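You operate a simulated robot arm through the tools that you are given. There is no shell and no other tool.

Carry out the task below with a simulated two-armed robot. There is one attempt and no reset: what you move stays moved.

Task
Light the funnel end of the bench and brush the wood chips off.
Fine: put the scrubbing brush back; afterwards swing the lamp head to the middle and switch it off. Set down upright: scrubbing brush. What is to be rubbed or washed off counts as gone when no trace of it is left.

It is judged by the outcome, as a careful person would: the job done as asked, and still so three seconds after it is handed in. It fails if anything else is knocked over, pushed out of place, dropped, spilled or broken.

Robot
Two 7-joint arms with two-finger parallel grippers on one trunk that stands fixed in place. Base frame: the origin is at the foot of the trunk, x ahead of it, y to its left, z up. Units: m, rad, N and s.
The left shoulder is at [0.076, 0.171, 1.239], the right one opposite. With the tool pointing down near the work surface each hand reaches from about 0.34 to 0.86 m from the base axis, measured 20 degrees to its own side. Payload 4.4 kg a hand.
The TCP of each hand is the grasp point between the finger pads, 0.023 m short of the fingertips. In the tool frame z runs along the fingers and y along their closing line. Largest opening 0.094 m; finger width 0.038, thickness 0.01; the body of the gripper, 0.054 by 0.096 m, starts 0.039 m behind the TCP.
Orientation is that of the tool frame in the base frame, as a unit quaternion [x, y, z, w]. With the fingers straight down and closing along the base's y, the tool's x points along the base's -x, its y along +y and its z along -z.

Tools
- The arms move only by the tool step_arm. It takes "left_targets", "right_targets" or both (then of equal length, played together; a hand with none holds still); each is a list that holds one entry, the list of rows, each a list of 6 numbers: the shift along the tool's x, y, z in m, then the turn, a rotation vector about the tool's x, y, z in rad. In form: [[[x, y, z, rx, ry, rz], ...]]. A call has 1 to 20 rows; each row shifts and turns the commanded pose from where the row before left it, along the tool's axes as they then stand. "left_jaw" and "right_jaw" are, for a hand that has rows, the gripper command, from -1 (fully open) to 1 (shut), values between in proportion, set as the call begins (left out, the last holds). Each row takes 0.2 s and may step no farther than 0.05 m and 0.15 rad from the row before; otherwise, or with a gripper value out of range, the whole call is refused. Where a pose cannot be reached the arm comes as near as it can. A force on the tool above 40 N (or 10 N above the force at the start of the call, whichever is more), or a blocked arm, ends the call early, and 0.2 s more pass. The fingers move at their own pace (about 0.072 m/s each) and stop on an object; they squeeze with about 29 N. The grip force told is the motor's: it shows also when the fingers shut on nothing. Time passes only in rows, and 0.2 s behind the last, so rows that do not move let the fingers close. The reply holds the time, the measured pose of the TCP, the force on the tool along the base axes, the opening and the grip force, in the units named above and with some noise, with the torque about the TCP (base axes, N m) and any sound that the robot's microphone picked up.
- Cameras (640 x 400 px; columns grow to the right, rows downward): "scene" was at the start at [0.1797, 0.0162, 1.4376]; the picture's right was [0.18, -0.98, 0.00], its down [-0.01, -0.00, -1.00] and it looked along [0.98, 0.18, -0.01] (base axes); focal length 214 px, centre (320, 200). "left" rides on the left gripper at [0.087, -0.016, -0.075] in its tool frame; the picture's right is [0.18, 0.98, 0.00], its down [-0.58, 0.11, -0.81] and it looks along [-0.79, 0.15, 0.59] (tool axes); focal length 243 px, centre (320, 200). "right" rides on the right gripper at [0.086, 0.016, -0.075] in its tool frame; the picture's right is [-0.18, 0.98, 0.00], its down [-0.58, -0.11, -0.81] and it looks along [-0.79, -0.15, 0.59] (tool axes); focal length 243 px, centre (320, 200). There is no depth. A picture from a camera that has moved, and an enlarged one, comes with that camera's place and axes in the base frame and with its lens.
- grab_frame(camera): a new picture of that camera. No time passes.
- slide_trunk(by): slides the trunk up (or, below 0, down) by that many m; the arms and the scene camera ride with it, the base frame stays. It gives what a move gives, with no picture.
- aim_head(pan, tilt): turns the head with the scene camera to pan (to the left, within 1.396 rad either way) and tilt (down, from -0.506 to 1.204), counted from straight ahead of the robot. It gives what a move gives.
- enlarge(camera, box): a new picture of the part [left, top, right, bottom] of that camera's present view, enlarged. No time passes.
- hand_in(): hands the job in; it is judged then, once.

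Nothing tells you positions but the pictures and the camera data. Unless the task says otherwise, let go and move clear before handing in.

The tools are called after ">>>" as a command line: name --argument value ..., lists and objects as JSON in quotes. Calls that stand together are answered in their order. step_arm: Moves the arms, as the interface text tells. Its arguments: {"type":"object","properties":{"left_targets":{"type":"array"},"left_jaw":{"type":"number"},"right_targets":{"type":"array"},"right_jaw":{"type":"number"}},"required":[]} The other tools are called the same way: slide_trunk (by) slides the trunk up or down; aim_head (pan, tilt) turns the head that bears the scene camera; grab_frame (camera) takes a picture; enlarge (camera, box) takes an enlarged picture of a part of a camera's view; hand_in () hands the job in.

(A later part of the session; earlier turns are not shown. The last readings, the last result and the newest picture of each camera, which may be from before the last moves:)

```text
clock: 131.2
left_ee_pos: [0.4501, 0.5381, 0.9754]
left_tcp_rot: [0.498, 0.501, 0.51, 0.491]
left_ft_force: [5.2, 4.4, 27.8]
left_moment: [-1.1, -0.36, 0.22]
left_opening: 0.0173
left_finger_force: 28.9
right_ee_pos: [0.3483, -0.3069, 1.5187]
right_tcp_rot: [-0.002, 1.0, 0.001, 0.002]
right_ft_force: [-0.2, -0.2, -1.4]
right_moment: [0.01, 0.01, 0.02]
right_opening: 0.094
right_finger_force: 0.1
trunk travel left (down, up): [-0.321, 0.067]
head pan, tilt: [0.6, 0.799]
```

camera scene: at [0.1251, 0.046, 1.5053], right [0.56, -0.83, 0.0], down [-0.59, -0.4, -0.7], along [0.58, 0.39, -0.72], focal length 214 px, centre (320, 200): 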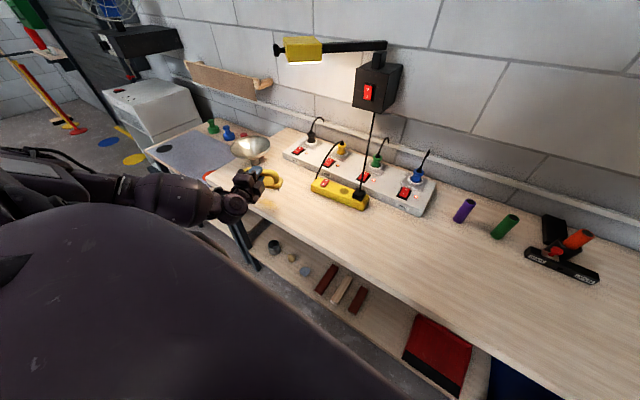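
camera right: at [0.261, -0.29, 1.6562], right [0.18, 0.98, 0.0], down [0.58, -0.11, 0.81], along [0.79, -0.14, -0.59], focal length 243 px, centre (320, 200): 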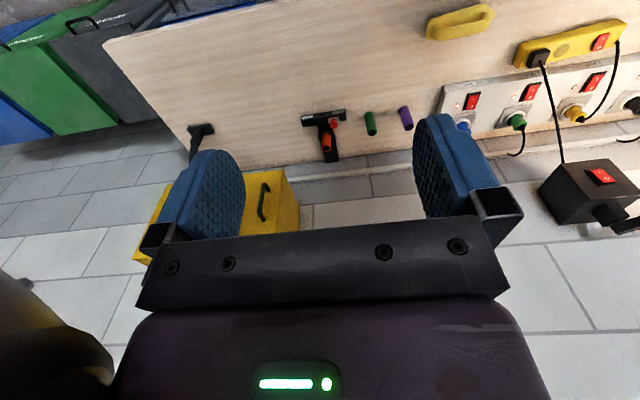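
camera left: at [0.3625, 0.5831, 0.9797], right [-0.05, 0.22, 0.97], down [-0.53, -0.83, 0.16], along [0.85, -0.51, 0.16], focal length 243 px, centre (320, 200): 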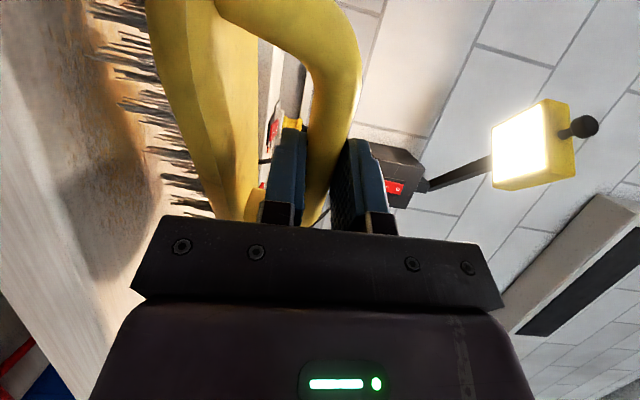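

Now it presses fairly evenly. I ease off slightly and scrub across the whole patch.

>>> step_arm --left_targets '[[[0, 0.0012, 0, 0, 0, -0.004], [0, 0, 0.015, 0, 0, 0], [0, 0, 0.015, 0, 0, 0], [0, 0, 0.015, 0, 0, 0], [0, 0, -0.015, 0, 0, 0], [0, 0, -0.015, 0, 0, 0], [0, 0, -0.015, 0, 0, 0], [0.015, 0, 0.0, 0, 0, 0], [0.01, 0, 0.015, 0, 0, 0], [0, 0, 0.015, 0, 0, 0], [0, 0, 0.015, 0, 0, 0], [0, 0, -0.015, 0, 0, 0], [0, 0, -0.015, 0, 0, 0], [0, 0, -0.015, 0, 0, 0], [0, 0, 0, 0, 0, 0]]]'

>>> enlarge --camera "scene" --box '[180, 130, 340, 230]'

```text
clock: 134.4
left_ee_pos: [0.449, 0.564, 0.9755]
left_tcp_rot: [0.497, 0.503, 0.509, 0.491]
left_ft_force: [3.5, -1.9, 14.1]
left_moment: [-1.11, -0.2, 0.23]
left_opening: 0.0168
left_finger_force: 29.1
right_ee_pos: [0.3484, -0.3057, 1.5184]
right_tcp_rot: [-0.002, 1.0, 0.002, 0.001]
right_ft_force: [0.3, 0.1, 0.6]
right_moment: [-0.01, 0.04, -0.01]
right_opening: 0.0942
right_finger_force: 0.0
trunk travel left (down, up): [-0.321, 0.067]
head pan, tilt: [0.6, 0.799]
```

```text
4.00 times, centred on (260, 180) of scene
camera zoom: at [0.1266, 0.045, 1.4409], right [0.56, -0.83, 0.0], down [-0.59, -0.4, -0.7], along [0.58, 0.39, -0.72], focal length 858 px, centre (560, 280)
```

zoom: 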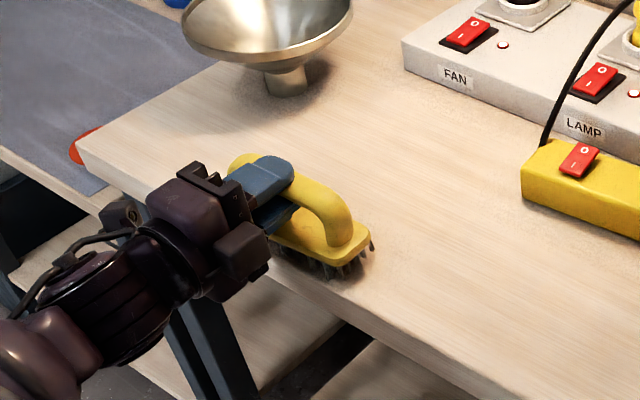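

Contact held well. I scrub the right part of the patch too.

>>> step_arm --left_targets '[[[-0.02, 0, 0.01, 0, 0, 0], [-0.02, 0, 0.015, 0, 0, 0], [-0.02, 0, 0.015, 0, 0, 0], [-0.015, 0, -0.015, 0, 0, 0], [0, 0, -0.015, 0, 0, 0], [0, 0, -0.012, 0, 0, 0], [0, 0, 0.015, 0, 0, 0], [0, 0, 0.015, 0, 0, 0], [0, 0, 0.015, 0, 0, 0], [0.02, 0, 0, 0, 0, 0], [0, 0, -0.015, 0, 0, 0], [0, 0, -0.015, 0, 0, 0], [0, 0, -0.015, 0, 0, 0], [0.02, 0, 0.015, 0, 0, 0], [0.02, 0, 0.015, 0, 0, 0], [0.02, 0, 0.015, 0, 0, 0], [0.02, 0, -0.015, 0, 0, 0], [0, 0, -0.015, 0, 0, 0], [0, 0, -0.015, 0, 0, 0], [0, 0, 0, 0, 0, 0]]]'

>>> enlarge --camera "scene" --box '[180, 130, 340, 230]'

```text
clock: 138.6
left_ee_pos: [0.4478, 0.5885, 0.9755]
left_tcp_rot: [0.498, 0.503, 0.508, 0.49]
left_ft_force: [3.4, -0.6, 12.2]
left_moment: [-0.95, -0.15, 0.2]
left_opening: 0.017
left_finger_force: 29.1
right_ee_pos: [0.348, -0.306, 1.5184]
right_tcp_rot: [-0.002, 1.0, 0.002, 0.002]
right_ft_force: [0.0, -0.5, 0.5]
right_moment: [-0.01, 0.02, -0.02]
right_opening: 0.094
right_finger_force: 0.1
trunk travel left (down, up): [-0.321, 0.067]
head pan, tilt: [0.6, 0.799]
```

```text
4.00 times, centred on (260, 180) of scene
camera zoom: at [0.1267, 0.045, 1.4409], right [0.56, -0.83, 0.0], down [-0.59, -0.4, -0.7], along [0.58, 0.39, -0.72], focal length 858 px, centre (560, 280)
```

zoom: 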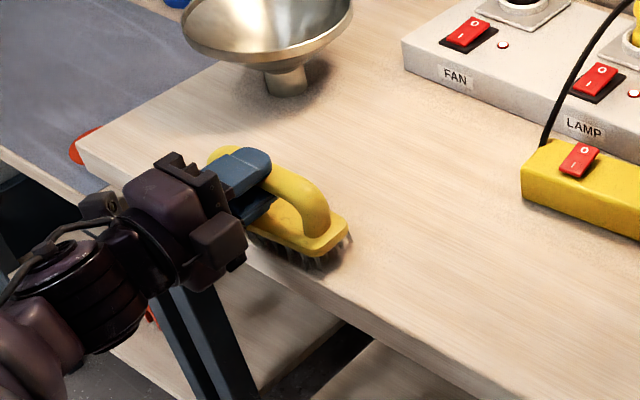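

The right part is clean. I scrub the left part a little more, then lift the brush and check the bench.

>>> step_arm --left_targets '[[[0, 0, 0.015, 0, 0, 0], [0, 0, 0.015, 0, 0, 0], [0, 0, 0.015, 0, 0, 0], [0, 0, -0.015, 0, 0, 0], [0, 0, -0.015, 0, 0, 0], [0, 0, -0.015, 0, 0, 0], [0, 0.02, 0, 0, 0, 0], [0, 0.025, 0, 0, 0, 0], [-0.04, 0.02, 0.01, 0, 0, 0], [-0.04, 0.01, 0.01, 0, 0, 0], [-0.04, 0, 0.01, 0, 0, 0], [-0.04, 0, 0.01, 0, 0, 0], [-0.04, 0, 0, 0, 0, 0], [0, 0, 0, 0, 0, 0]]]'

>>> grab_frame --camera "scene"

>>> enlarge --camera "scene" --box '[180, 130, 340, 230]'

```text
clock: 141.6
left_ee_pos: [0.4931, 0.3903, 1.0453]
left_tcp_rot: [0.497, 0.503, 0.508, 0.491]
left_ft_force: [-1.0, -0.4, -1.1]
left_moment: [0.03, 0.02, -0.01]
left_opening: 0.017
left_finger_force: 29.5
right_ee_pos: [0.3465, -0.3051, 1.5185]
right_tcp_rot: [-0.002, 1.0, 0.002, 0.001]
right_ft_force: [-0.6, 0.1, 0.6]
right_moment: [-0.02, 0.02, -0.03]
right_opening: 0.094
right_finger_force: 0.1
trunk travel left (down, up): [-0.321, 0.067]
head pan, tilt: [0.6, 0.799]
```

```text
taken
camera scene: at [0.127, 0.0466, 1.4407], right [0.56, -0.83, 0.0], down [-0.59, -0.41, -0.7], along [0.58, 0.39, -0.72], focal length 214 px, centre (320, 200)
```

scene: 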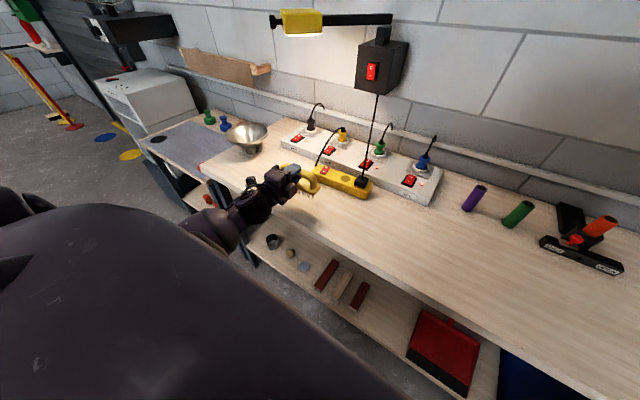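

```text
4.00 times, centred on (260, 180) of scene
camera zoom: at [0.127, 0.0466, 1.4407], right [0.56, -0.83, 0.0], down [-0.59, -0.41, -0.7], along [0.58, 0.39, -0.72], focal length 858 px, centre (560, 280)
```

zoom: 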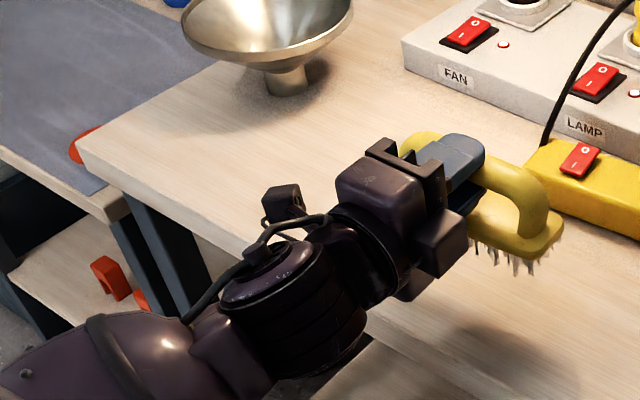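

I move the brush further right to expose the whole patch.

>>> step_arm --left_targets '[[[-0.04, 0.002, 0.003, 0, 0, 0], [-0.04, 0.002, 0.003, 0, 0, 0], [-0.04, 0.002, 0.003, 0, 0, 0], [-0.04, 0.002, 0.003, 0, 0, 0], [0, 0, 0, 0, 0, 0]]]'

>>> enlarge --camera "scene" --box '[180, 130, 340, 230]'

>>> enlarge --camera "scene" --box '[210, 160, 290, 210]'

```text
clock: 142.8
left_ee_pos: [0.51, 0.2278, 1.0548]
left_tcp_rot: [0.497, 0.504, 0.509, 0.491]
left_ft_force: [-0.6, 0.2, -1.2]
left_moment: [0.01, 0.03, 0.0]
left_opening: 0.017
left_finger_force: 29.1
right_ee_pos: [0.348, -0.3049, 1.5183]
right_tcp_rot: [-0.002, 1.0, 0.002, 0.0]
right_ft_force: [-0.2, -0.4, -0.5]
right_moment: [-0.03, 0.0, 0.0]
right_opening: 0.0939
right_finger_force: 0.1
trunk travel left (down, up): [-0.321, 0.067]
head pan, tilt: [0.6, 0.799]
```

```text
4.00 times, centred on (260, 180) of scene
camera zoom: at [0.127, 0.0465, 1.4407], right [0.56, -0.83, 0.0], down [-0.59, -0.41, -0.7], along [0.58, 0.39, -0.72], focal length 858 px, centre (560, 280)
```

zoom: 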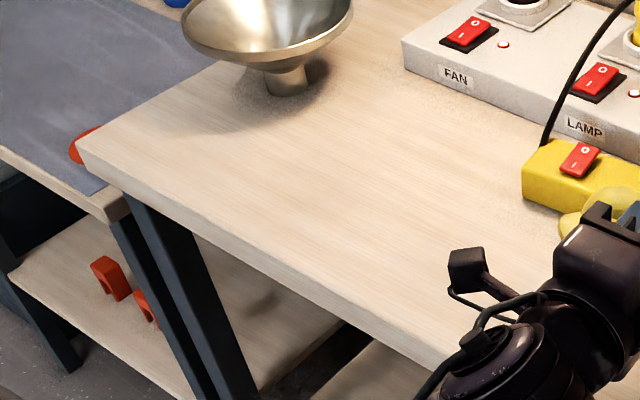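

```text
8.00 times, centred on (250, 185) of scene
camera zoom: at [0.127, 0.0465, 1.4407], right [0.56, -0.83, 0.0], down [-0.59, -0.41, -0.7], along [0.58, 0.39, -0.72], focal length 1716 px, centre (880, 320)
```

zoom: 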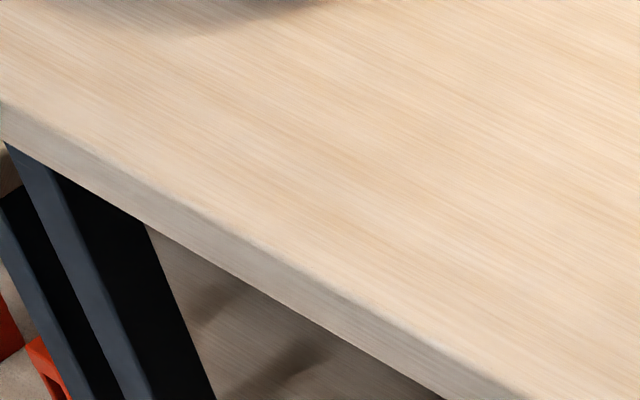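

The bench is clean; no trace of chips is left. I carry the brush back over its original place (0.554, 0.012).

>>> step_arm --left_targets '[[[-0.036, 0.001, 0.0055, 0, 0, 0], [-0.036, 0.001, 0.0055, 0, 0, 0], [-0.036, 0.001, 0.0055, 0, 0, 0], [-0.036, 0.001, 0.0055, 0, 0, 0], [-0.036, 0.001, 0.0055, 0, 0, 0], [-0.036, 0.001, 0.0055, 0, 0, 0], [0, 0, 0, 0, 0, 0]]]'

>>> aim_head --pan 0.0 --tilt 0.9

>>> grab_frame --camera "scene"

>>> enlarge --camera "right" --box '[380, 0, 508, 80]'

```text
clock: 144.4
left_ee_pos: [0.5445, 0.0233, 1.0488]
left_tcp_rot: [0.504, 0.497, 0.516, 0.482]
left_ft_force: [-0.1, 0.3, -0.9]
left_moment: [0.02, 0.04, 0.04]
left_opening: 0.0167
left_finger_force: 28.9
right_ee_pos: [0.349, -0.305, 1.5175]
right_tcp_rot: [-0.002, 1.0, 0.002, 0.001]
right_ft_force: [0.0, 1.0, -0.1]
right_moment: [-0.03, 0.02, -0.02]
right_opening: 0.0938
right_finger_force: 0.0
trunk travel left (down, up): [-0.321, 0.067]
head pan, tilt: [0.6, 0.799]
```

```text
clock: 145.4
left_ee_pos: [0.5447, 0.0233, 1.0492]
left_tcp_rot: [0.505, 0.497, 0.515, 0.482]
left_ft_force: [0.6, 0.4, -1.6]
left_moment: [0.0, 0.0, 0.01]
left_opening: 0.0168
left_finger_force: 29.3
right_ee_pos: [0.3501, -0.3057, 1.5177]
right_tcp_rot: [-0.003, 1.0, 0.001, 0.001]
right_ft_force: [0.2, 1.1, -0.4]
right_moment: [-0.02, -0.01, 0.01]
right_opening: 0.094
right_finger_force: 0.1
trunk travel left (down, up): [-0.321, 0.067]
head pan, tilt: [0.0, 0.901]
```

```text
taken
camera scene: at [0.1361, 0.0004, 1.4328], right [0.0, -1.0, 0.0], down [-0.78, 0.0, -0.62], along [0.62, 0.0, -0.78], focal length 214 px, centre (320, 200)
```

scene: 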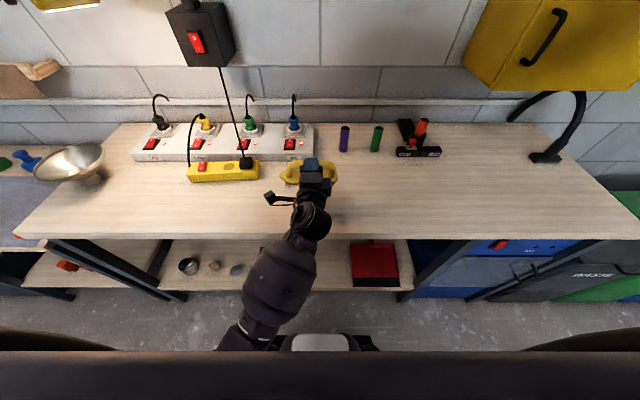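

```text
5.00 times, centred on (444, 40) of right
camera zoom: at [0.2611, -0.2901, 1.5911], right [0.18, 0.98, 0.0], down [0.58, -0.11, 0.81], along [0.79, -0.14, -0.59], focal length 1213 px, centre (-300, 1000)
```

zoom: 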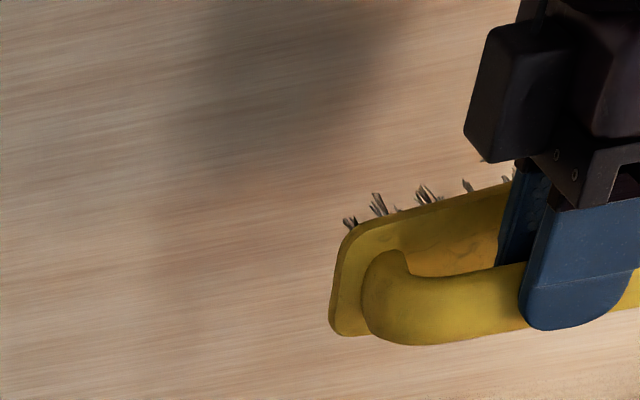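

The brush is over its place. I check its heading relative to the original before setting it down.

>>> enlarge --camera "scene" --box '[268, 145, 348, 195]'

```text
8.00 times, centred on (308, 170) of scene
camera zoom: at [0.1361, 0.0004, 1.4328], right [0.0, -1.0, 0.0], down [-0.78, 0.0, -0.62], along [0.62, 0.0, -0.78], focal length 1716 px, centre (416, 440)
```

zoom: 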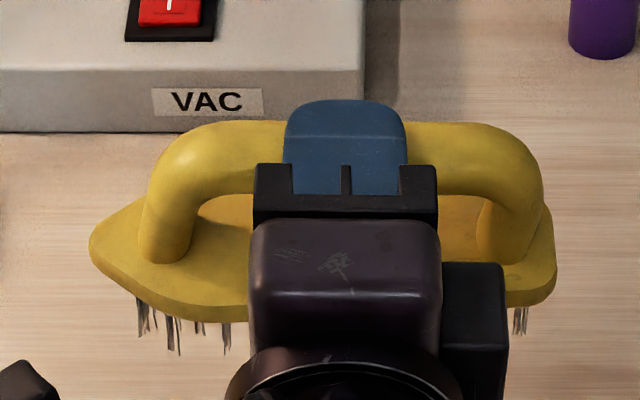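

The heading matches the original; the brush just needs about 1 cm to the right and slightly back. I correct that and lower it.

>>> step_arm --left_targets '[[[-0.005, -0.02, -0.004, 0, 0, -0.014], [-0.005, -0.02, -0.004, 0, 0, -0.014], [0, -0.018, 0, 0, 0, 0], [0, 0, 0, 0, 0, 0]]]'

```text
clock: 146.4
left_ee_pos: [0.5432, 0.0256, 0.9912]
left_tcp_rot: [0.498, 0.497, 0.519, 0.485]
left_ft_force: [0.5, 0.6, -1.2]
left_moment: [-0.02, -0.02, 0.0]
left_opening: 0.0171
left_finger_force: 29.2
right_ee_pos: [0.348, -0.3046, 1.5172]
right_tcp_rot: [-0.002, 1.0, 0.001, 0.001]
right_ft_force: [-0.2, 0.1, 0.1]
right_moment: [0.0, 0.0, 0.01]
right_opening: 0.094
right_finger_force: 0.2
trunk travel left (down, up): [-0.321, 0.067]
head pan, tilt: [0.0, 0.901]
```

The height is right but the sideways correction was not followed. I command a little more to the right.

>>> step_arm --left_targets '[[[-0.008, 0, -0.004, 0, 0, 0], [-0.006, 0, -0.003, 0, 0, 0], [0, 0, 0, 0, 0, 0]]]'

>>> grab_frame --camera "scene"

```text
clock: 147.4
left_ee_pos: [0.5364, 0.0199, 0.9846]
left_tcp_rot: [0.505, 0.491, 0.525, 0.477]
left_ft_force: [-0.3, 0.2, -1.6]
left_moment: [-0.03, 0.0, 0.01]
left_opening: 0.0171
left_finger_force: 28.5
right_ee_pos: [0.3478, -0.3046, 1.5175]
right_tcp_rot: [-0.002, 1.0, 0.002, 0.0]
right_ft_force: [1.1, 0.5, -0.1]
right_moment: [0.0, -0.01, 0.02]
right_opening: 0.0941
right_finger_force: 0.0
trunk travel left (down, up): [-0.321, 0.067]
head pan, tilt: [0.0, 0.901]
stopped in row 3 (left hand): the arm was blocked; the commanded pose is now the measured one
```

```text
taken
camera scene: at [0.1361, 0.0006, 1.4328], right [0.0, -1.0, 0.0], down [-0.78, 0.0, -0.62], along [0.62, 0.0, -0.78], focal length 214 px, centre (320, 200)
```

scene: 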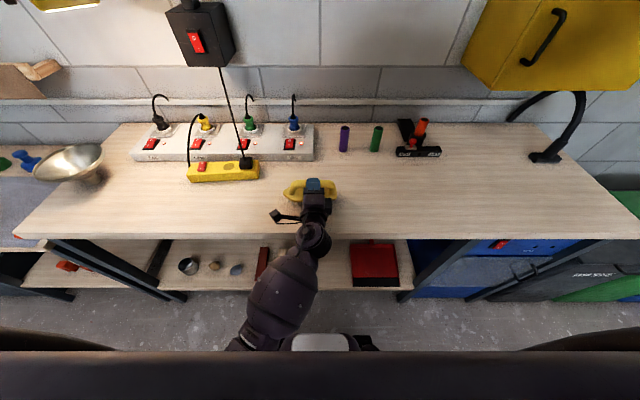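

It is within about 6 mm of the original spot. I fix the roll so the brush is flat and lower it gently.

>>> step_arm --left_targets '[[[0, 0, 0, 0, 0, -0.045], [0, -0.003, 0, 0, 0, 0], [0, 0, 0, 0, 0, 0]]]'

```text
clock: 148.2
left_ee_pos: [0.5363, 0.0206, 0.9805]
left_tcp_rot: [0.494, 0.502, 0.515, 0.489]
left_ft_force: [-0.1, -0.1, -0.4]
left_moment: [0.03, 0.04, 0.01]
left_opening: 0.0173
left_finger_force: 28.7
right_ee_pos: [0.3487, -0.3057, 1.5183]
right_tcp_rot: [-0.002, 1.0, 0.001, 0.001]
right_ft_force: [-0.2, 0.2, 0.2]
right_moment: [-0.03, 0.01, 0.0]
right_opening: 0.0937
right_finger_force: 0.1
trunk travel left (down, up): [-0.321, 0.067]
head pan, tilt: [0.0, 0.901]
```

>>> step_arm --left_targets '[[[-0.003, -0.0015, 0, 0, 0, 0], [0, -0.0015, 0, 0, 0, 0], [0, 0, 0, 0, 0, 0]]]'

```text
clock: 149.0
left_ee_pos: [0.5368, 0.0174, 0.9774]
left_tcp_rot: [0.495, 0.501, 0.515, 0.488]
left_ft_force: [0.7, 1.4, 3.8]
left_moment: [-0.23, -0.04, 0.0]
left_opening: 0.0175
left_finger_force: 29.2
right_ee_pos: [0.3483, -0.3047, 1.5177]
right_tcp_rot: [-0.002, 1.0, 0.001, 0.002]
right_ft_force: [0.0, 0.3, 0.2]
right_moment: [0.0, 0.0, -0.03]
right_opening: 0.094
right_finger_force: 0.1
trunk travel left (down, up): [-0.321, 0.067]
head pan, tilt: [0.0, 0.901]
```

Light contact with the bench. I open the fingers just enough to free the bar.

>>> step_arm --left_targets '[[[0, 0, 0, 0, 0, 0], [0, 0, 0, 0, 0, 0]]]' --left_jaw 0.25

>>> enlarge --camera "scene" --box '[268, 155, 348, 205]'

>>> enlarge --camera "right" --box '[380, 0, 508, 80]'

>>> grab_frame --camera "left"

```text
clock: 149.6
left_ee_pos: [0.5363, 0.0169, 0.9763]
left_tcp_rot: [0.495, 0.501, 0.515, 0.489]
left_ft_force: [0.1, -0.8, 0.6]
left_moment: [0.02, -0.03, 0.01]
left_opening: 0.0354
left_finger_force: 0.1
right_ee_pos: [0.3482, -0.3051, 1.5184]
right_tcp_rot: [-0.001, 1.0, 0.002, 0.001]
right_ft_force: [-0.1, 0.4, 0.4]
right_moment: [-0.01, 0.0, 0.02]
right_opening: 0.094
right_finger_force: 0.0
trunk travel left (down, up): [-0.321, 0.067]
head pan, tilt: [0.0, 0.901]
```

```text
8.00 times, centred on (308, 180) of scene
camera zoom: at [0.1361, 0.0003, 1.4328], right [0.0, -1.0, 0.0], down [-0.78, 0.0, -0.62], along [0.62, 0.0, -0.78], focal length 1716 px, centre (416, 360)
```

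zoom: 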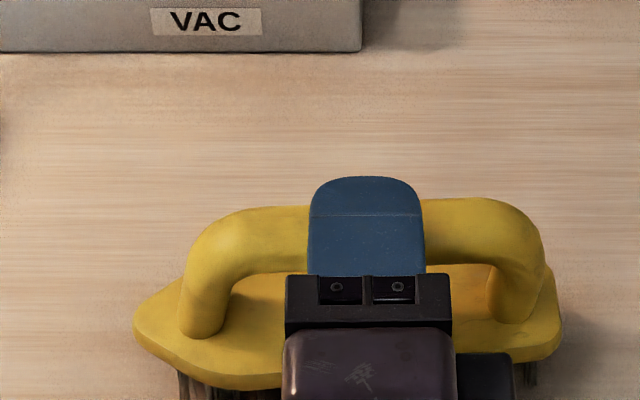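

```text
5.00 times, centred on (444, 40) of right
camera zoom: at [0.2611, -0.2901, 1.5911], right [0.18, 0.98, 0.0], down [0.58, -0.11, 0.81], along [0.79, -0.14, -0.59], focal length 1213 px, centre (-300, 1000)
```

zoom: 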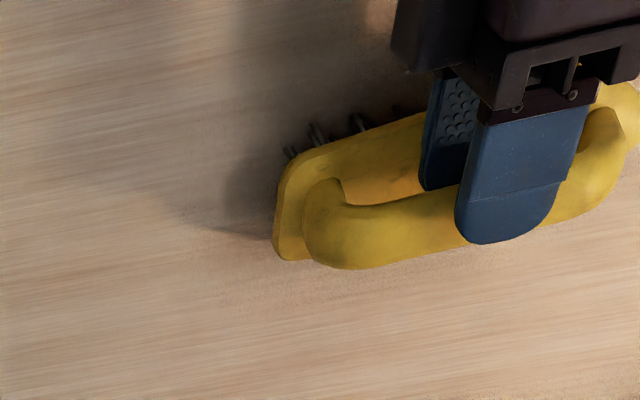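

```text
taken
camera left: at [0.4598, 0.1037, 0.9628], right [-0.01, 0.16, 0.99], down [-0.79, -0.61, 0.09], along [0.62, -0.78, 0.14], focal length 243 px, centre (320, 200)
```

left: 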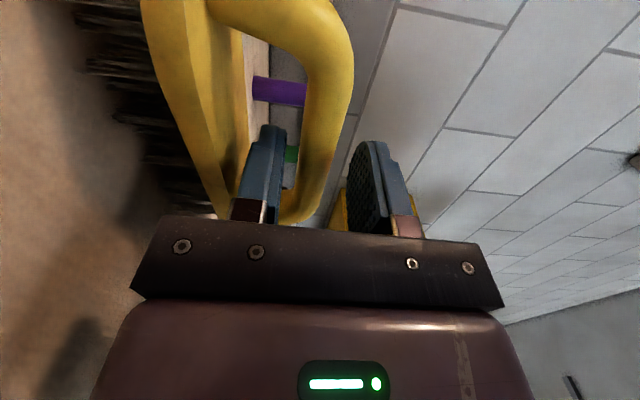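

The bar is free and the brush stands upright. I draw the hand straight back out.

>>> step_arm --left_targets '[[[0, 0, -0.02, 0, 0, 0], [0, 0, -0.025, 0, 0, 0], [0, 0, -0.025, 0, 0, 0], [0, 0, 0, 0, 0, 0]]]'

>>> grab_frame --camera "scene"

>>> enlarge --camera "scene" --box '[268, 155, 348, 205]'

```text
clock: 150.6
left_ee_pos: [0.4666, 0.0116, 0.9784]
left_tcp_rot: [0.492, 0.504, 0.512, 0.491]
left_ft_force: [-0.2, -0.5, 0.3]
left_moment: [-0.01, -0.01, 0.0]
left_opening: 0.0352
left_finger_force: 0.1
right_ee_pos: [0.3491, -0.3066, 1.5184]
right_tcp_rot: [-0.002, 1.0, 0.002, 0.0]
right_ft_force: [0.6, 0.2, 0.4]
right_moment: [-0.05, -0.03, -0.02]
right_opening: 0.094
right_finger_force: 0.0
trunk travel left (down, up): [-0.321, 0.067]
head pan, tilt: [0.0, 0.901]
```

```text
taken
camera scene: at [0.1364, 0.0002, 1.4328], right [0.0, -1.0, 0.0], down [-0.78, 0.0, -0.62], along [0.62, 0.0, -0.78], focal length 214 px, centre (320, 200)
```

scene: 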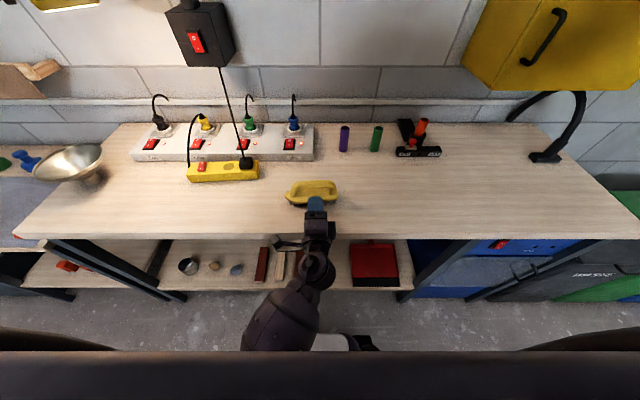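

```text
8.00 times, centred on (308, 180) of scene
camera zoom: at [0.1364, 0.0002, 1.4328], right [0.0, -1.0, 0.0], down [-0.78, 0.0, -0.62], along [0.62, 0.0, -0.78], focal length 1716 px, centre (416, 360)
```

zoom: 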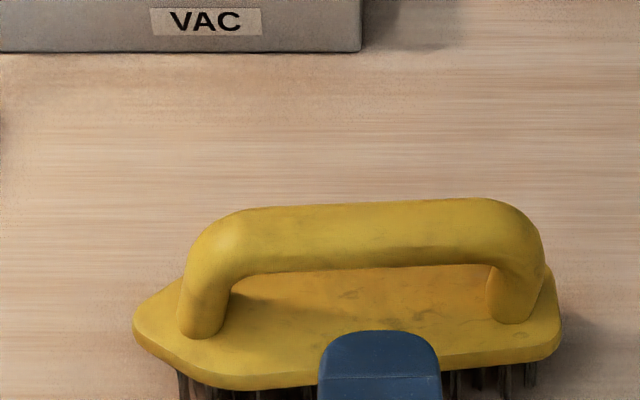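

The brush is back upright within a few millimetres of its place. Next is the lamp: I lift the hand clear, close the fingers, and go back to the left side.

>>> step_arm --left_targets '[[[0, 0.035, -0.015, 0, 0, 0], [0, 0.035, -0.005, 0, 0, 0], [0.04, 0.005, 0, 0, 0, 0], [0.04, 0.002, 0, 0, 0, 0], [0.04, 0.002, 0, 0, 0.02, 0], [0.04, 0.002, 0, 0, 0.02, 0], [0.04, 0.002, 0, 0, 0.02, 0], [0.04, 0.002, 0, 0, 0.02, 0], [0.04, 0.002, 0, 0, 0.02, 0], [0.04, 0.002, 0, 0, 0.02, 0], [0, 0, 0, 0, 0, 0]]]' --left_jaw 1

>>> grab_frame --camera "scene"

```text
clock: 153.0
left_ee_pos: [0.423, 0.3303, 1.0716]
left_tcp_rot: [0.461, 0.533, 0.541, 0.459]
left_ft_force: [0.8, 0.6, 0.0]
left_moment: [0.01, 0.02, 0.03]
left_opening: 0.0003
left_finger_force: 29.1
right_ee_pos: [0.3485, -0.3066, 1.5175]
right_tcp_rot: [-0.002, 1.0, 0.001, 0.001]
right_ft_force: [-0.7, 0.3, -0.6]
right_moment: [0.0, 0.01, 0.01]
right_opening: 0.094
right_finger_force: 0.1
trunk travel left (down, up): [-0.321, 0.067]
head pan, tilt: [0.0, 0.901]
```

```text
taken
camera scene: at [0.1362, -0.0001, 1.4328], right [0.0, -1.0, 0.0], down [-0.78, 0.0, -0.62], along [0.62, 0.0, -0.78], focal length 214 px, centre (320, 200)
```

scene: 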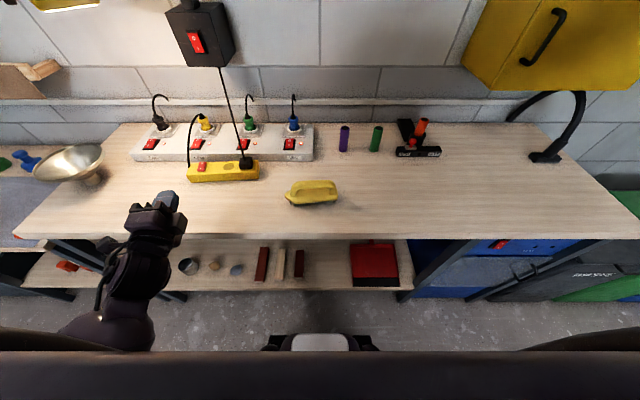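

The brush stands in its place, seen clearly. I continue left while pitching the hand upward, to get to the far side of the lamp's knob from below.

>>> step_arm --left_targets '[[[0.04, 0.009, 0.004, -0.1, 0, 0], [0.04, 0.009, 0.004, -0.1, 0, 0], [0.04, 0.009, 0.005, -0.1, 0, 0], [0.04, 0.008, 0.006, -0.1, 0, 0], [0.04, 0.008, 0.007, -0.1, 0, 0], [0.04, 0.007, 0.008, -0.1, 0, 0], [0.04, 0.006, 0.009, -0.1, 0, 0], [0, 0, 0, 0, 0, 0]]]'

>>> aim_head --pan 0.5 --tilt 0.4

>>> grab_frame --camera "scene"

>>> grab_frame --camera "left"

```text
clock: 154.8
left_ee_pos: [0.4047, 0.61, 1.1443]
left_tcp_rot: [0.275, 0.313, 0.692, 0.59]
left_ft_force: [0.2, -0.4, -0.1]
left_moment: [-0.02, 0.0, -0.01]
left_opening: 0.0
left_finger_force: 28.9
right_ee_pos: [0.3484, -0.3056, 1.5175]
right_tcp_rot: [-0.002, 1.0, 0.002, 0.002]
right_ft_force: [0.3, 0.2, 0.0]
right_moment: [0.02, 0.01, 0.03]
right_opening: 0.0939
right_finger_force: 0.1
trunk travel left (down, up): [-0.321, 0.067]
head pan, tilt: [0.0, 0.901]
```

```text
clock: 155.8
left_ee_pos: [0.4034, 0.6095, 1.142]
left_tcp_rot: [0.275, 0.314, 0.691, 0.59]
left_ft_force: [-0.3, 0.4, -0.1]
left_moment: [-0.02, -0.01, -0.02]
left_opening: 0.0
left_finger_force: 29.2
right_ee_pos: [0.3475, -0.3046, 1.5174]
right_tcp_rot: [-0.002, 1.0, 0.002, 0.001]
right_ft_force: [-0.2, 0.0, 0.4]
right_moment: [0.04, 0.02, -0.01]
right_opening: 0.0938
right_finger_force: 0.0
trunk travel left (down, up): [-0.321, 0.067]
head pan, tilt: [0.499, 0.4]
```

```text
taken
camera scene: at [0.1419, 0.0447, 1.4758], right [0.48, -0.88, 0.0], down [-0.34, -0.19, -0.92], along [0.81, 0.44, -0.39], focal length 214 px, centre (320, 200)
```

scene: 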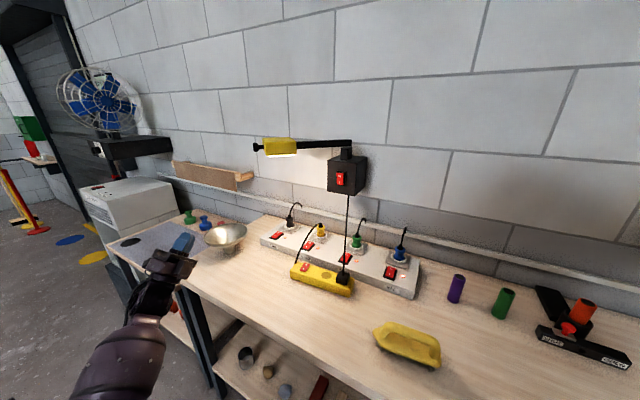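

```text
taken
camera left: at [0.3459, 0.6907, 1.0832], right [-0.66, 0.08, 0.75], down [-0.59, -0.67, -0.45], along [0.47, -0.73, 0.49], focal length 243 px, centre (320, 200)
```

left: 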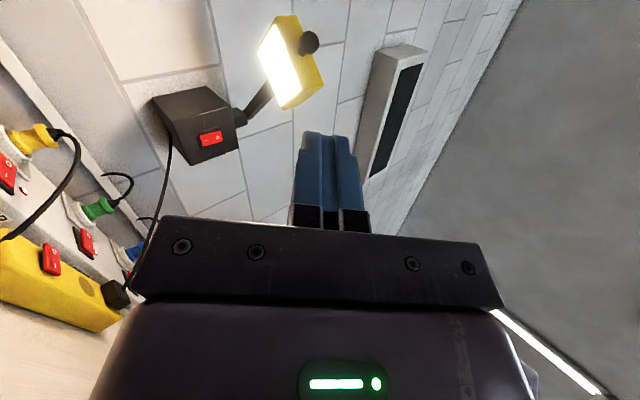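

The hand points up at the left with the lamp in view. I move forward and up to the left side of the knob.

>>> step_arm --left_targets '[[[0.002, 0.0025, 0.0386, 0, 0, 0], [0.002, 0.0025, 0.0386, 0, 0, 0], [0.002, 0.0025, 0.0386, 0, 0, 0], [0.002, 0.0025, 0.0386, 0, 0, 0], [0.002, 0.0025, 0.0386, 0, 0, 0], [0, 0, 0, 0, 0, 0]]]'

>>> grab_frame --camera "scene"

>>> grab_frame --camera "left"

```text
clock: 157.2
left_ee_pos: [0.5368, 0.6395, 1.2784]
left_tcp_rot: [0.275, 0.314, 0.691, 0.59]
left_ft_force: [-0.3, 0.1, 1.1]
left_moment: [0.02, 0.0, -0.03]
left_opening: 0.0001
left_finger_force: 28.9
right_ee_pos: [0.3483, -0.3063, 1.5183]
right_tcp_rot: [-0.002, 1.0, 0.001, 0.002]
right_ft_force: [0.3, -0.4, 0.1]
right_moment: [0.01, 0.03, -0.04]
right_opening: 0.0941
right_finger_force: 0.1
trunk travel left (down, up): [-0.321, 0.067]
head pan, tilt: [0.499, 0.4]
```

```text
taken
camera scene: at [0.1413, 0.0448, 1.4759], right [0.48, -0.88, 0.0], down [-0.34, -0.19, -0.92], along [0.81, 0.44, -0.39], focal length 214 px, centre (320, 200)
```

scene: 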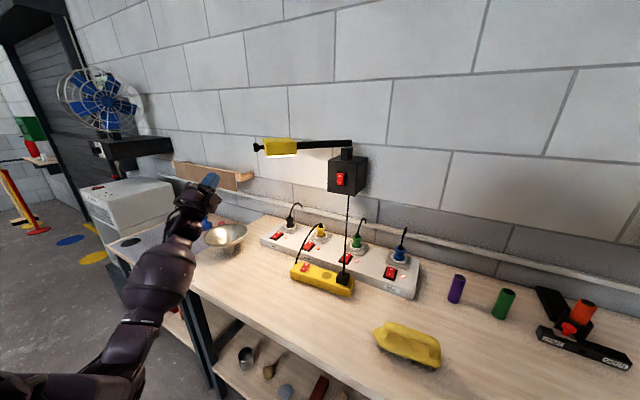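

```text
taken
camera left: at [0.4794, 0.7206, 1.2189], right [-0.66, 0.08, 0.75], down [-0.59, -0.67, -0.45], along [0.47, -0.73, 0.49], focal length 243 px, centre (320, 200)
```

left: 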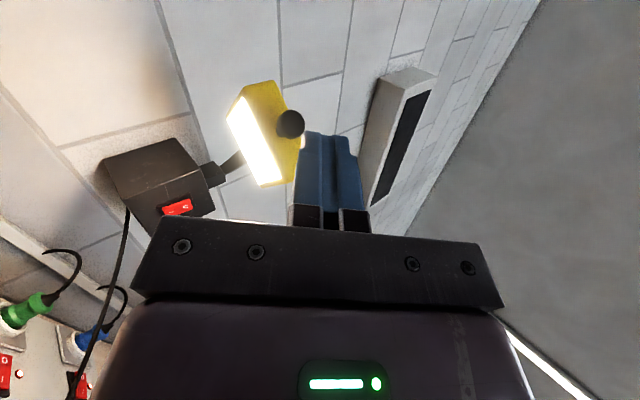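

Still exact. I go on until the fingers are just left of the knob (at about (0.673, 0.580)).

>>> step_arm --left_targets '[[[-0.0033, -0.0055, 0.0372, 0, 0, 0], [-0.0033, -0.0055, 0.0372, 0, 0, 0], [-0.0033, -0.0055, 0.0372, 0, 0, 0], [-0.0033, -0.0055, 0.0372, 0, 0, 0], [0, 0, 0, 0, 0, 0]]]'

>>> grab_frame --camera "scene"

>>> grab_frame --camera "left"

```text
clock: 158.4
left_ee_pos: [0.6656, 0.6459, 1.3585]
left_tcp_rot: [0.275, 0.314, 0.691, 0.59]
left_ft_force: [0.0, -0.2, 0.8]
left_moment: [0.01, 0.0, -0.01]
left_opening: 0.0002
left_finger_force: 28.7
right_ee_pos: [0.3484, -0.3062, 1.5178]
right_tcp_rot: [-0.002, 1.0, 0.002, 0.002]
right_ft_force: [-1.6, -0.1, 0.6]
right_moment: [0.0, -0.03, -0.01]
right_opening: 0.0941
right_finger_force: 0.0
trunk travel left (down, up): [-0.321, 0.067]
head pan, tilt: [0.499, 0.4]
```

```text
taken
camera scene: at [0.1414, 0.0451, 1.4759], right [0.48, -0.88, 0.0], down [-0.34, -0.19, -0.92], along [0.81, 0.44, -0.39], focal length 214 px, centre (320, 200)
```

scene: 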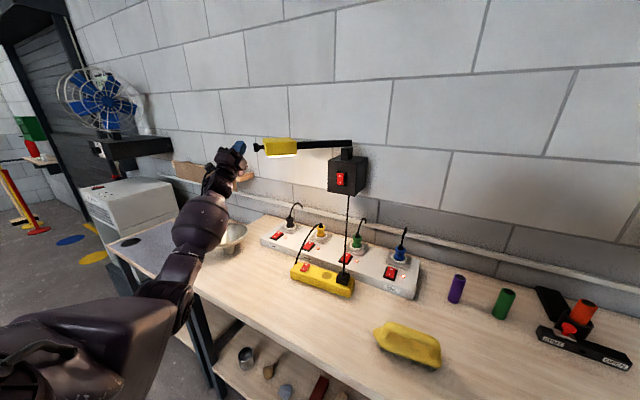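

```text
taken
camera left: at [0.6077, 0.7264, 1.2985], right [-0.66, 0.08, 0.75], down [-0.59, -0.67, -0.45], along [0.47, -0.73, 0.49], focal length 243 px, centre (320, 200)
```

left: 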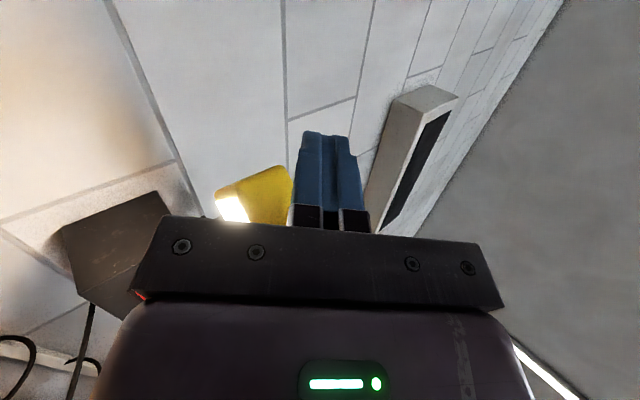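

The fingers stand just left of the knob. I now draw the knob to the right along its arc.

>>> step_arm --left_targets '[[[-0.0325, 0.0039, -0.004, 0, 0, 0], [-0.0324, 0.0173, -0.0197, 0, 0, 0], [-0.0261, 0.014, -0.016, 0, 0, 0], [-0.0273, 0.0128, -0.0146, 0, 0, 0], [0, 0, 0, 0, 0, 0]]]'

>>> grab_frame --camera "scene"

>>> grab_frame --camera "left"

```text
clock: 159.6
left_ee_pos: [0.6093, 0.5195, 1.3582]
left_tcp_rot: [0.272, 0.314, 0.693, 0.589]
left_ft_force: [-30.8, 15.3, -4.5]
left_moment: [0.02, -0.09, -0.57]
left_opening: 0.0
left_finger_force: 29.6
right_ee_pos: [0.3428, -0.3029, 1.519]
right_tcp_rot: [-0.002, 1.0, 0.001, 0.003]
right_ft_force: [1.2, -0.4, 0.1]
right_moment: [0.02, -0.02, 0.05]
right_opening: 0.0939
right_finger_force: 0.1
trunk travel left (down, up): [-0.321, 0.067]
head pan, tilt: [0.499, 0.4]
```

```text
taken
camera scene: at [0.1371, 0.0477, 1.4763], right [0.48, -0.88, 0.0], down [-0.34, -0.19, -0.92], along [0.81, 0.44, -0.39], focal length 214 px, centre (320, 200)
```

scene: 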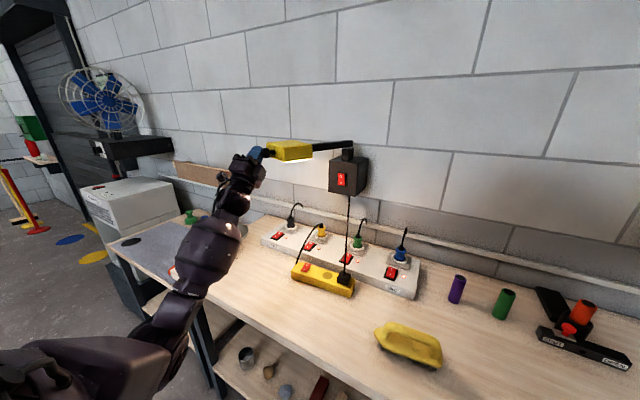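

```text
taken
camera left: at [0.5514, 0.5999, 1.2977], right [-0.66, 0.08, 0.74], down [-0.58, -0.68, -0.45], along [0.47, -0.73, 0.49], focal length 243 px, centre (320, 200)
```

left: 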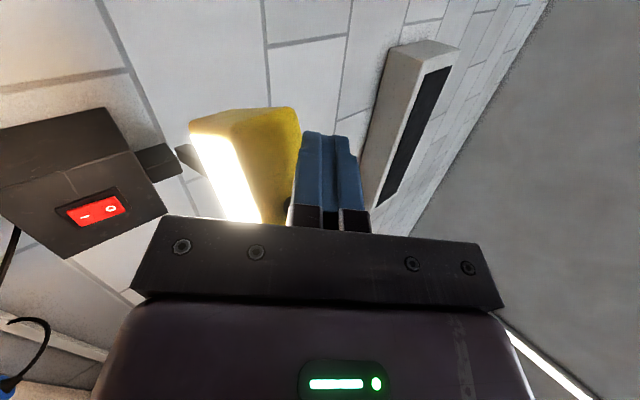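

The force rose to about 35 N, mostly straight back, so the fingertip is touching the head's front face. I look closely before going on.

>>> enlarge --camera "scene" --box '[224, 120, 368, 210]'

>>> enlarge --camera "left" --box '[180, 90, 372, 210]'

```text
4.44 times, centred on (296, 165) of scene
camera zoom: at [0.1371, 0.0477, 1.4763], right [0.48, -0.88, 0.0], down [-0.34, -0.19, -0.92], along [0.81, 0.44, -0.39], focal length 953 px, centre (427, 356)
```

zoom: 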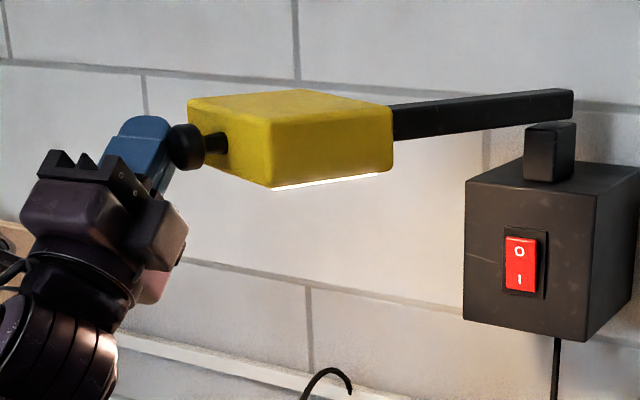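

```text
3.33 times, centred on (276, 150) of left
camera zoom: at [0.5514, 0.5999, 1.2977], right [-0.66, 0.08, 0.74], down [-0.58, -0.68, -0.45], along [0.47, -0.73, 0.49], focal length 809 px, centre (467, 367)
```

zoom: 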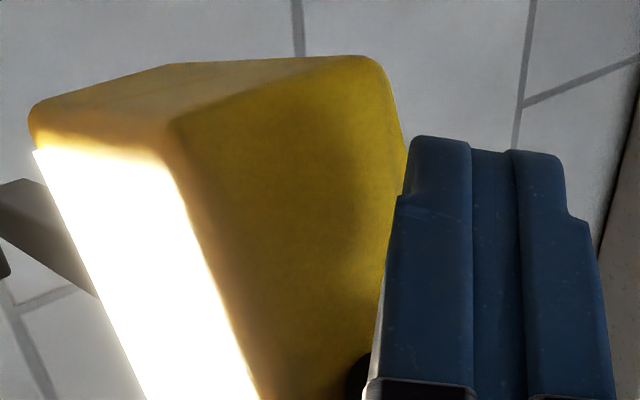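

The finger slipped onto the knob's end cap and pushes it inward instead of sideways. I release, go around the knob, and place the finger against the left front corner of the head instead.

>>> step_arm --left_targets '[[[0.008, 0.0084, -0.0099, 0, 0, 0], [0.0445, -0.0048, 0.0049, 0, 0, 0], [0.005, -0.0302, 0.0351, 0, 0, 0], [-0.0025, -0.0235, 0.0274, 0, 0, 0], [0, 0, 0, 0, 0, 0]]]'

>>> enlarge --camera "scene" --box '[224, 120, 368, 210]'

>>> grab_frame --camera "left"

```text
clock: 160.8
left_ee_pos: [0.6823, 0.5816, 1.3551]
left_tcp_rot: [0.276, 0.313, 0.692, 0.589]
left_ft_force: [0.0, 0.1, -0.3]
left_moment: [0.01, 0.02, -0.02]
left_opening: 0.0
left_finger_force: 28.8
right_ee_pos: [0.3486, -0.306, 1.5192]
right_tcp_rot: [-0.002, 1.0, 0.002, 0.001]
right_ft_force: [-0.2, -0.3, 0.1]
right_moment: [-0.01, 0.03, 0.03]
right_opening: 0.094
right_finger_force: 0.2
trunk travel left (down, up): [-0.321, 0.067]
head pan, tilt: [0.499, 0.4]
```

```text
4.44 times, centred on (296, 165) of scene
camera zoom: at [0.1422, 0.0441, 1.4758], right [0.48, -0.88, 0.0], down [-0.34, -0.19, -0.92], along [0.81, 0.44, -0.39], focal length 953 px, centre (427, 356)
```

zoom: 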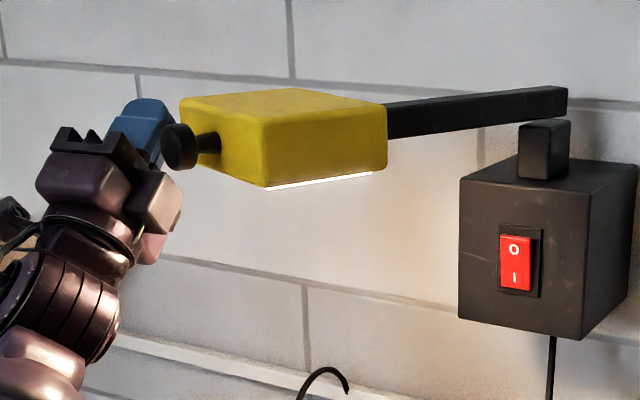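

```text
taken
camera left: at [0.6244, 0.6631, 1.296], right [-0.66, 0.08, 0.75], down [-0.59, -0.67, -0.45], along [0.47, -0.74, 0.49], focal length 243 px, centre (320, 200)
```

left: 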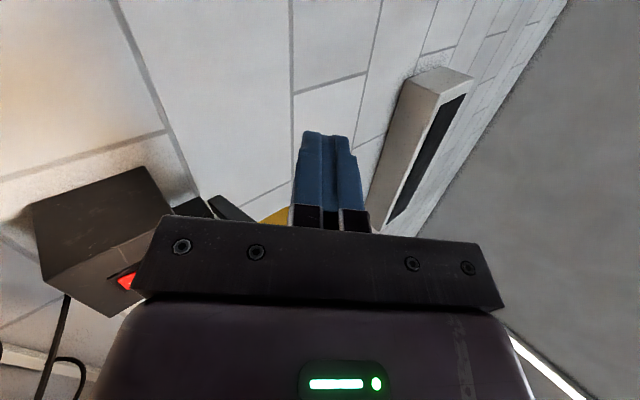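

The finger is now behind the knob at the head's left side. I push the head to the right in steps.

>>> step_arm --left_targets '[[[-0.031, 0.0151, -0.0124, 0, 0, 0], [-0.0255, 0.0165, -0.0188, 0, 0, 0], [-0.0267, 0.0117, -0.0133, 0, 0, 0], [0, 0, 0, 0, 0, 0]]]'

>>> enlarge --camera "scene" --box '[224, 120, 368, 210]'

```text
clock: 161.8
left_ee_pos: [0.6316, 0.4922, 1.3605]
left_tcp_rot: [0.275, 0.314, 0.692, 0.589]
left_ft_force: [0.2, 0.2, 0.0]
left_moment: [0.0, -0.05, -0.03]
left_opening: 0.0
left_finger_force: 29.2
right_ee_pos: [0.3495, -0.3047, 1.5185]
right_tcp_rot: [-0.001, 1.0, 0.001, 0.001]
right_ft_force: [0.1, 1.2, -0.1]
right_moment: [0.0, 0.01, 0.03]
right_opening: 0.0939
right_finger_force: 0.1
trunk travel left (down, up): [-0.321, 0.067]
head pan, tilt: [0.499, 0.4]
```

```text
4.44 times, centred on (296, 165) of scene
camera zoom: at [0.142, 0.0453, 1.4758], right [0.48, -0.88, 0.0], down [-0.34, -0.19, -0.92], along [0.81, 0.44, -0.39], focal length 953 px, centre (427, 356)
```

zoom: 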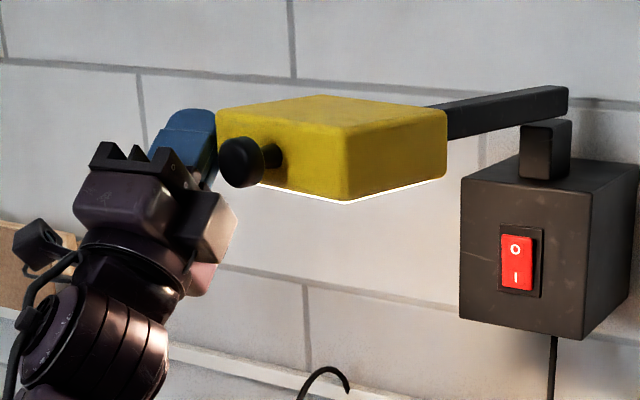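

The head follows nicely with almost no force. I continue toward the straight-out position.

>>> step_arm --left_targets '[[[-0.028, 0.0085, -0.0115, 0, 0, 0], [-0.018, 0.005, -0.0058, 0, 0, 0], [0, 0, 0, 0, 0, 0]]]'

>>> enlarge --camera "scene" --box '[224, 120, 368, 210]'

>>> grab_frame --camera "right"

```text
clock: 162.6
left_ee_pos: [0.617, 0.4425, 1.3585]
left_tcp_rot: [0.275, 0.313, 0.692, 0.589]
left_ft_force: [-0.4, 1.4, -1.2]
left_moment: [0.0, -0.01, -0.01]
left_opening: 0.0
left_finger_force: 29.2
right_ee_pos: [0.3487, -0.3055, 1.5184]
right_tcp_rot: [-0.001, 1.0, 0.003, 0.001]
right_ft_force: [0.5, 0.0, -0.5]
right_moment: [0.01, -0.01, -0.01]
right_opening: 0.0941
right_finger_force: 0.0
trunk travel left (down, up): [-0.321, 0.067]
head pan, tilt: [0.499, 0.4]
```

```text
4.44 times, centred on (296, 165) of scene
camera zoom: at [0.1418, 0.0448, 1.4758], right [0.48, -0.88, 0.0], down [-0.34, -0.19, -0.92], along [0.81, 0.44, -0.39], focal length 953 px, centre (427, 356)
```

zoom: 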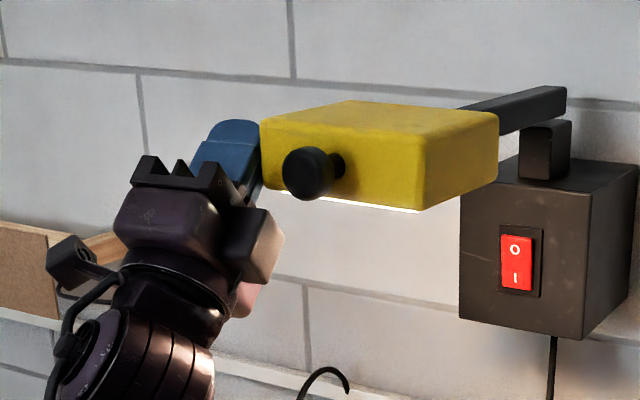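

```text
taken
camera right: at [0.2609, -0.29, 1.5912], right [0.18, 0.98, 0.0], down [0.58, -0.11, 0.81], along [0.79, -0.14, -0.59], focal length 243 px, centre (320, 200)
```

right: 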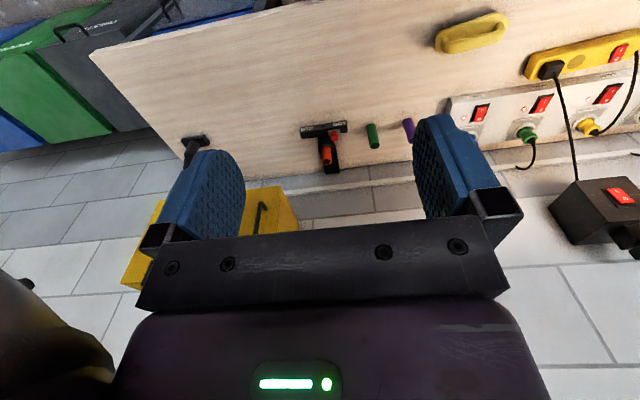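

By contact geometry and picture, the head is about 2° from straight out. I push it the last 12 mm.

>>> step_arm --left_targets '[[[-0.0122, 0.0025, -0.0021, 0, 0, 0], [0, 0, 0, 0, 0, 0]]]'

>>> enlarge --camera "scene" --box '[224, 120, 368, 210]'

```text
clock: 163.2
left_ee_pos: [0.6146, 0.4308, 1.3597]
left_tcp_rot: [0.276, 0.313, 0.691, 0.59]
left_ft_force: [0.0, 0.4, 0.3]
left_moment: [-0.01, 0.0, 0.0]
left_opening: 0.0001
left_finger_force: 29.1
right_ee_pos: [0.3486, -0.3053, 1.5177]
right_tcp_rot: [-0.002, 1.0, 0.002, 0.002]
right_ft_force: [0.4, -0.6, 0.1]
right_moment: [-0.01, 0.02, 0.03]
right_opening: 0.094
right_finger_force: 0.1
trunk travel left (down, up): [-0.321, 0.067]
head pan, tilt: [0.499, 0.4]
```

```text
4.44 times, centred on (296, 165) of scene
camera zoom: at [0.1418, 0.0451, 1.4758], right [0.48, -0.88, 0.0], down [-0.34, -0.19, -0.92], along [0.81, 0.44, -0.39], focal length 953 px, centre (427, 356)
```

zoom: 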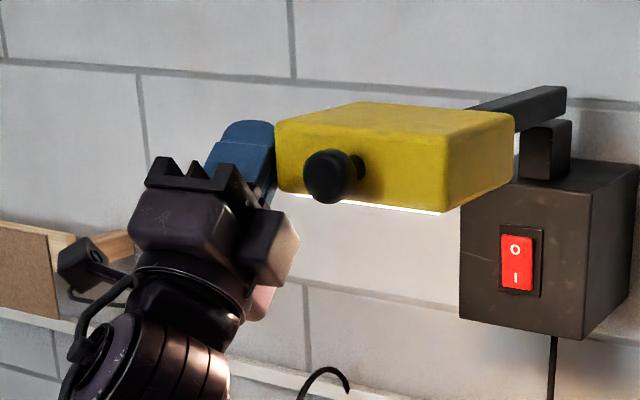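

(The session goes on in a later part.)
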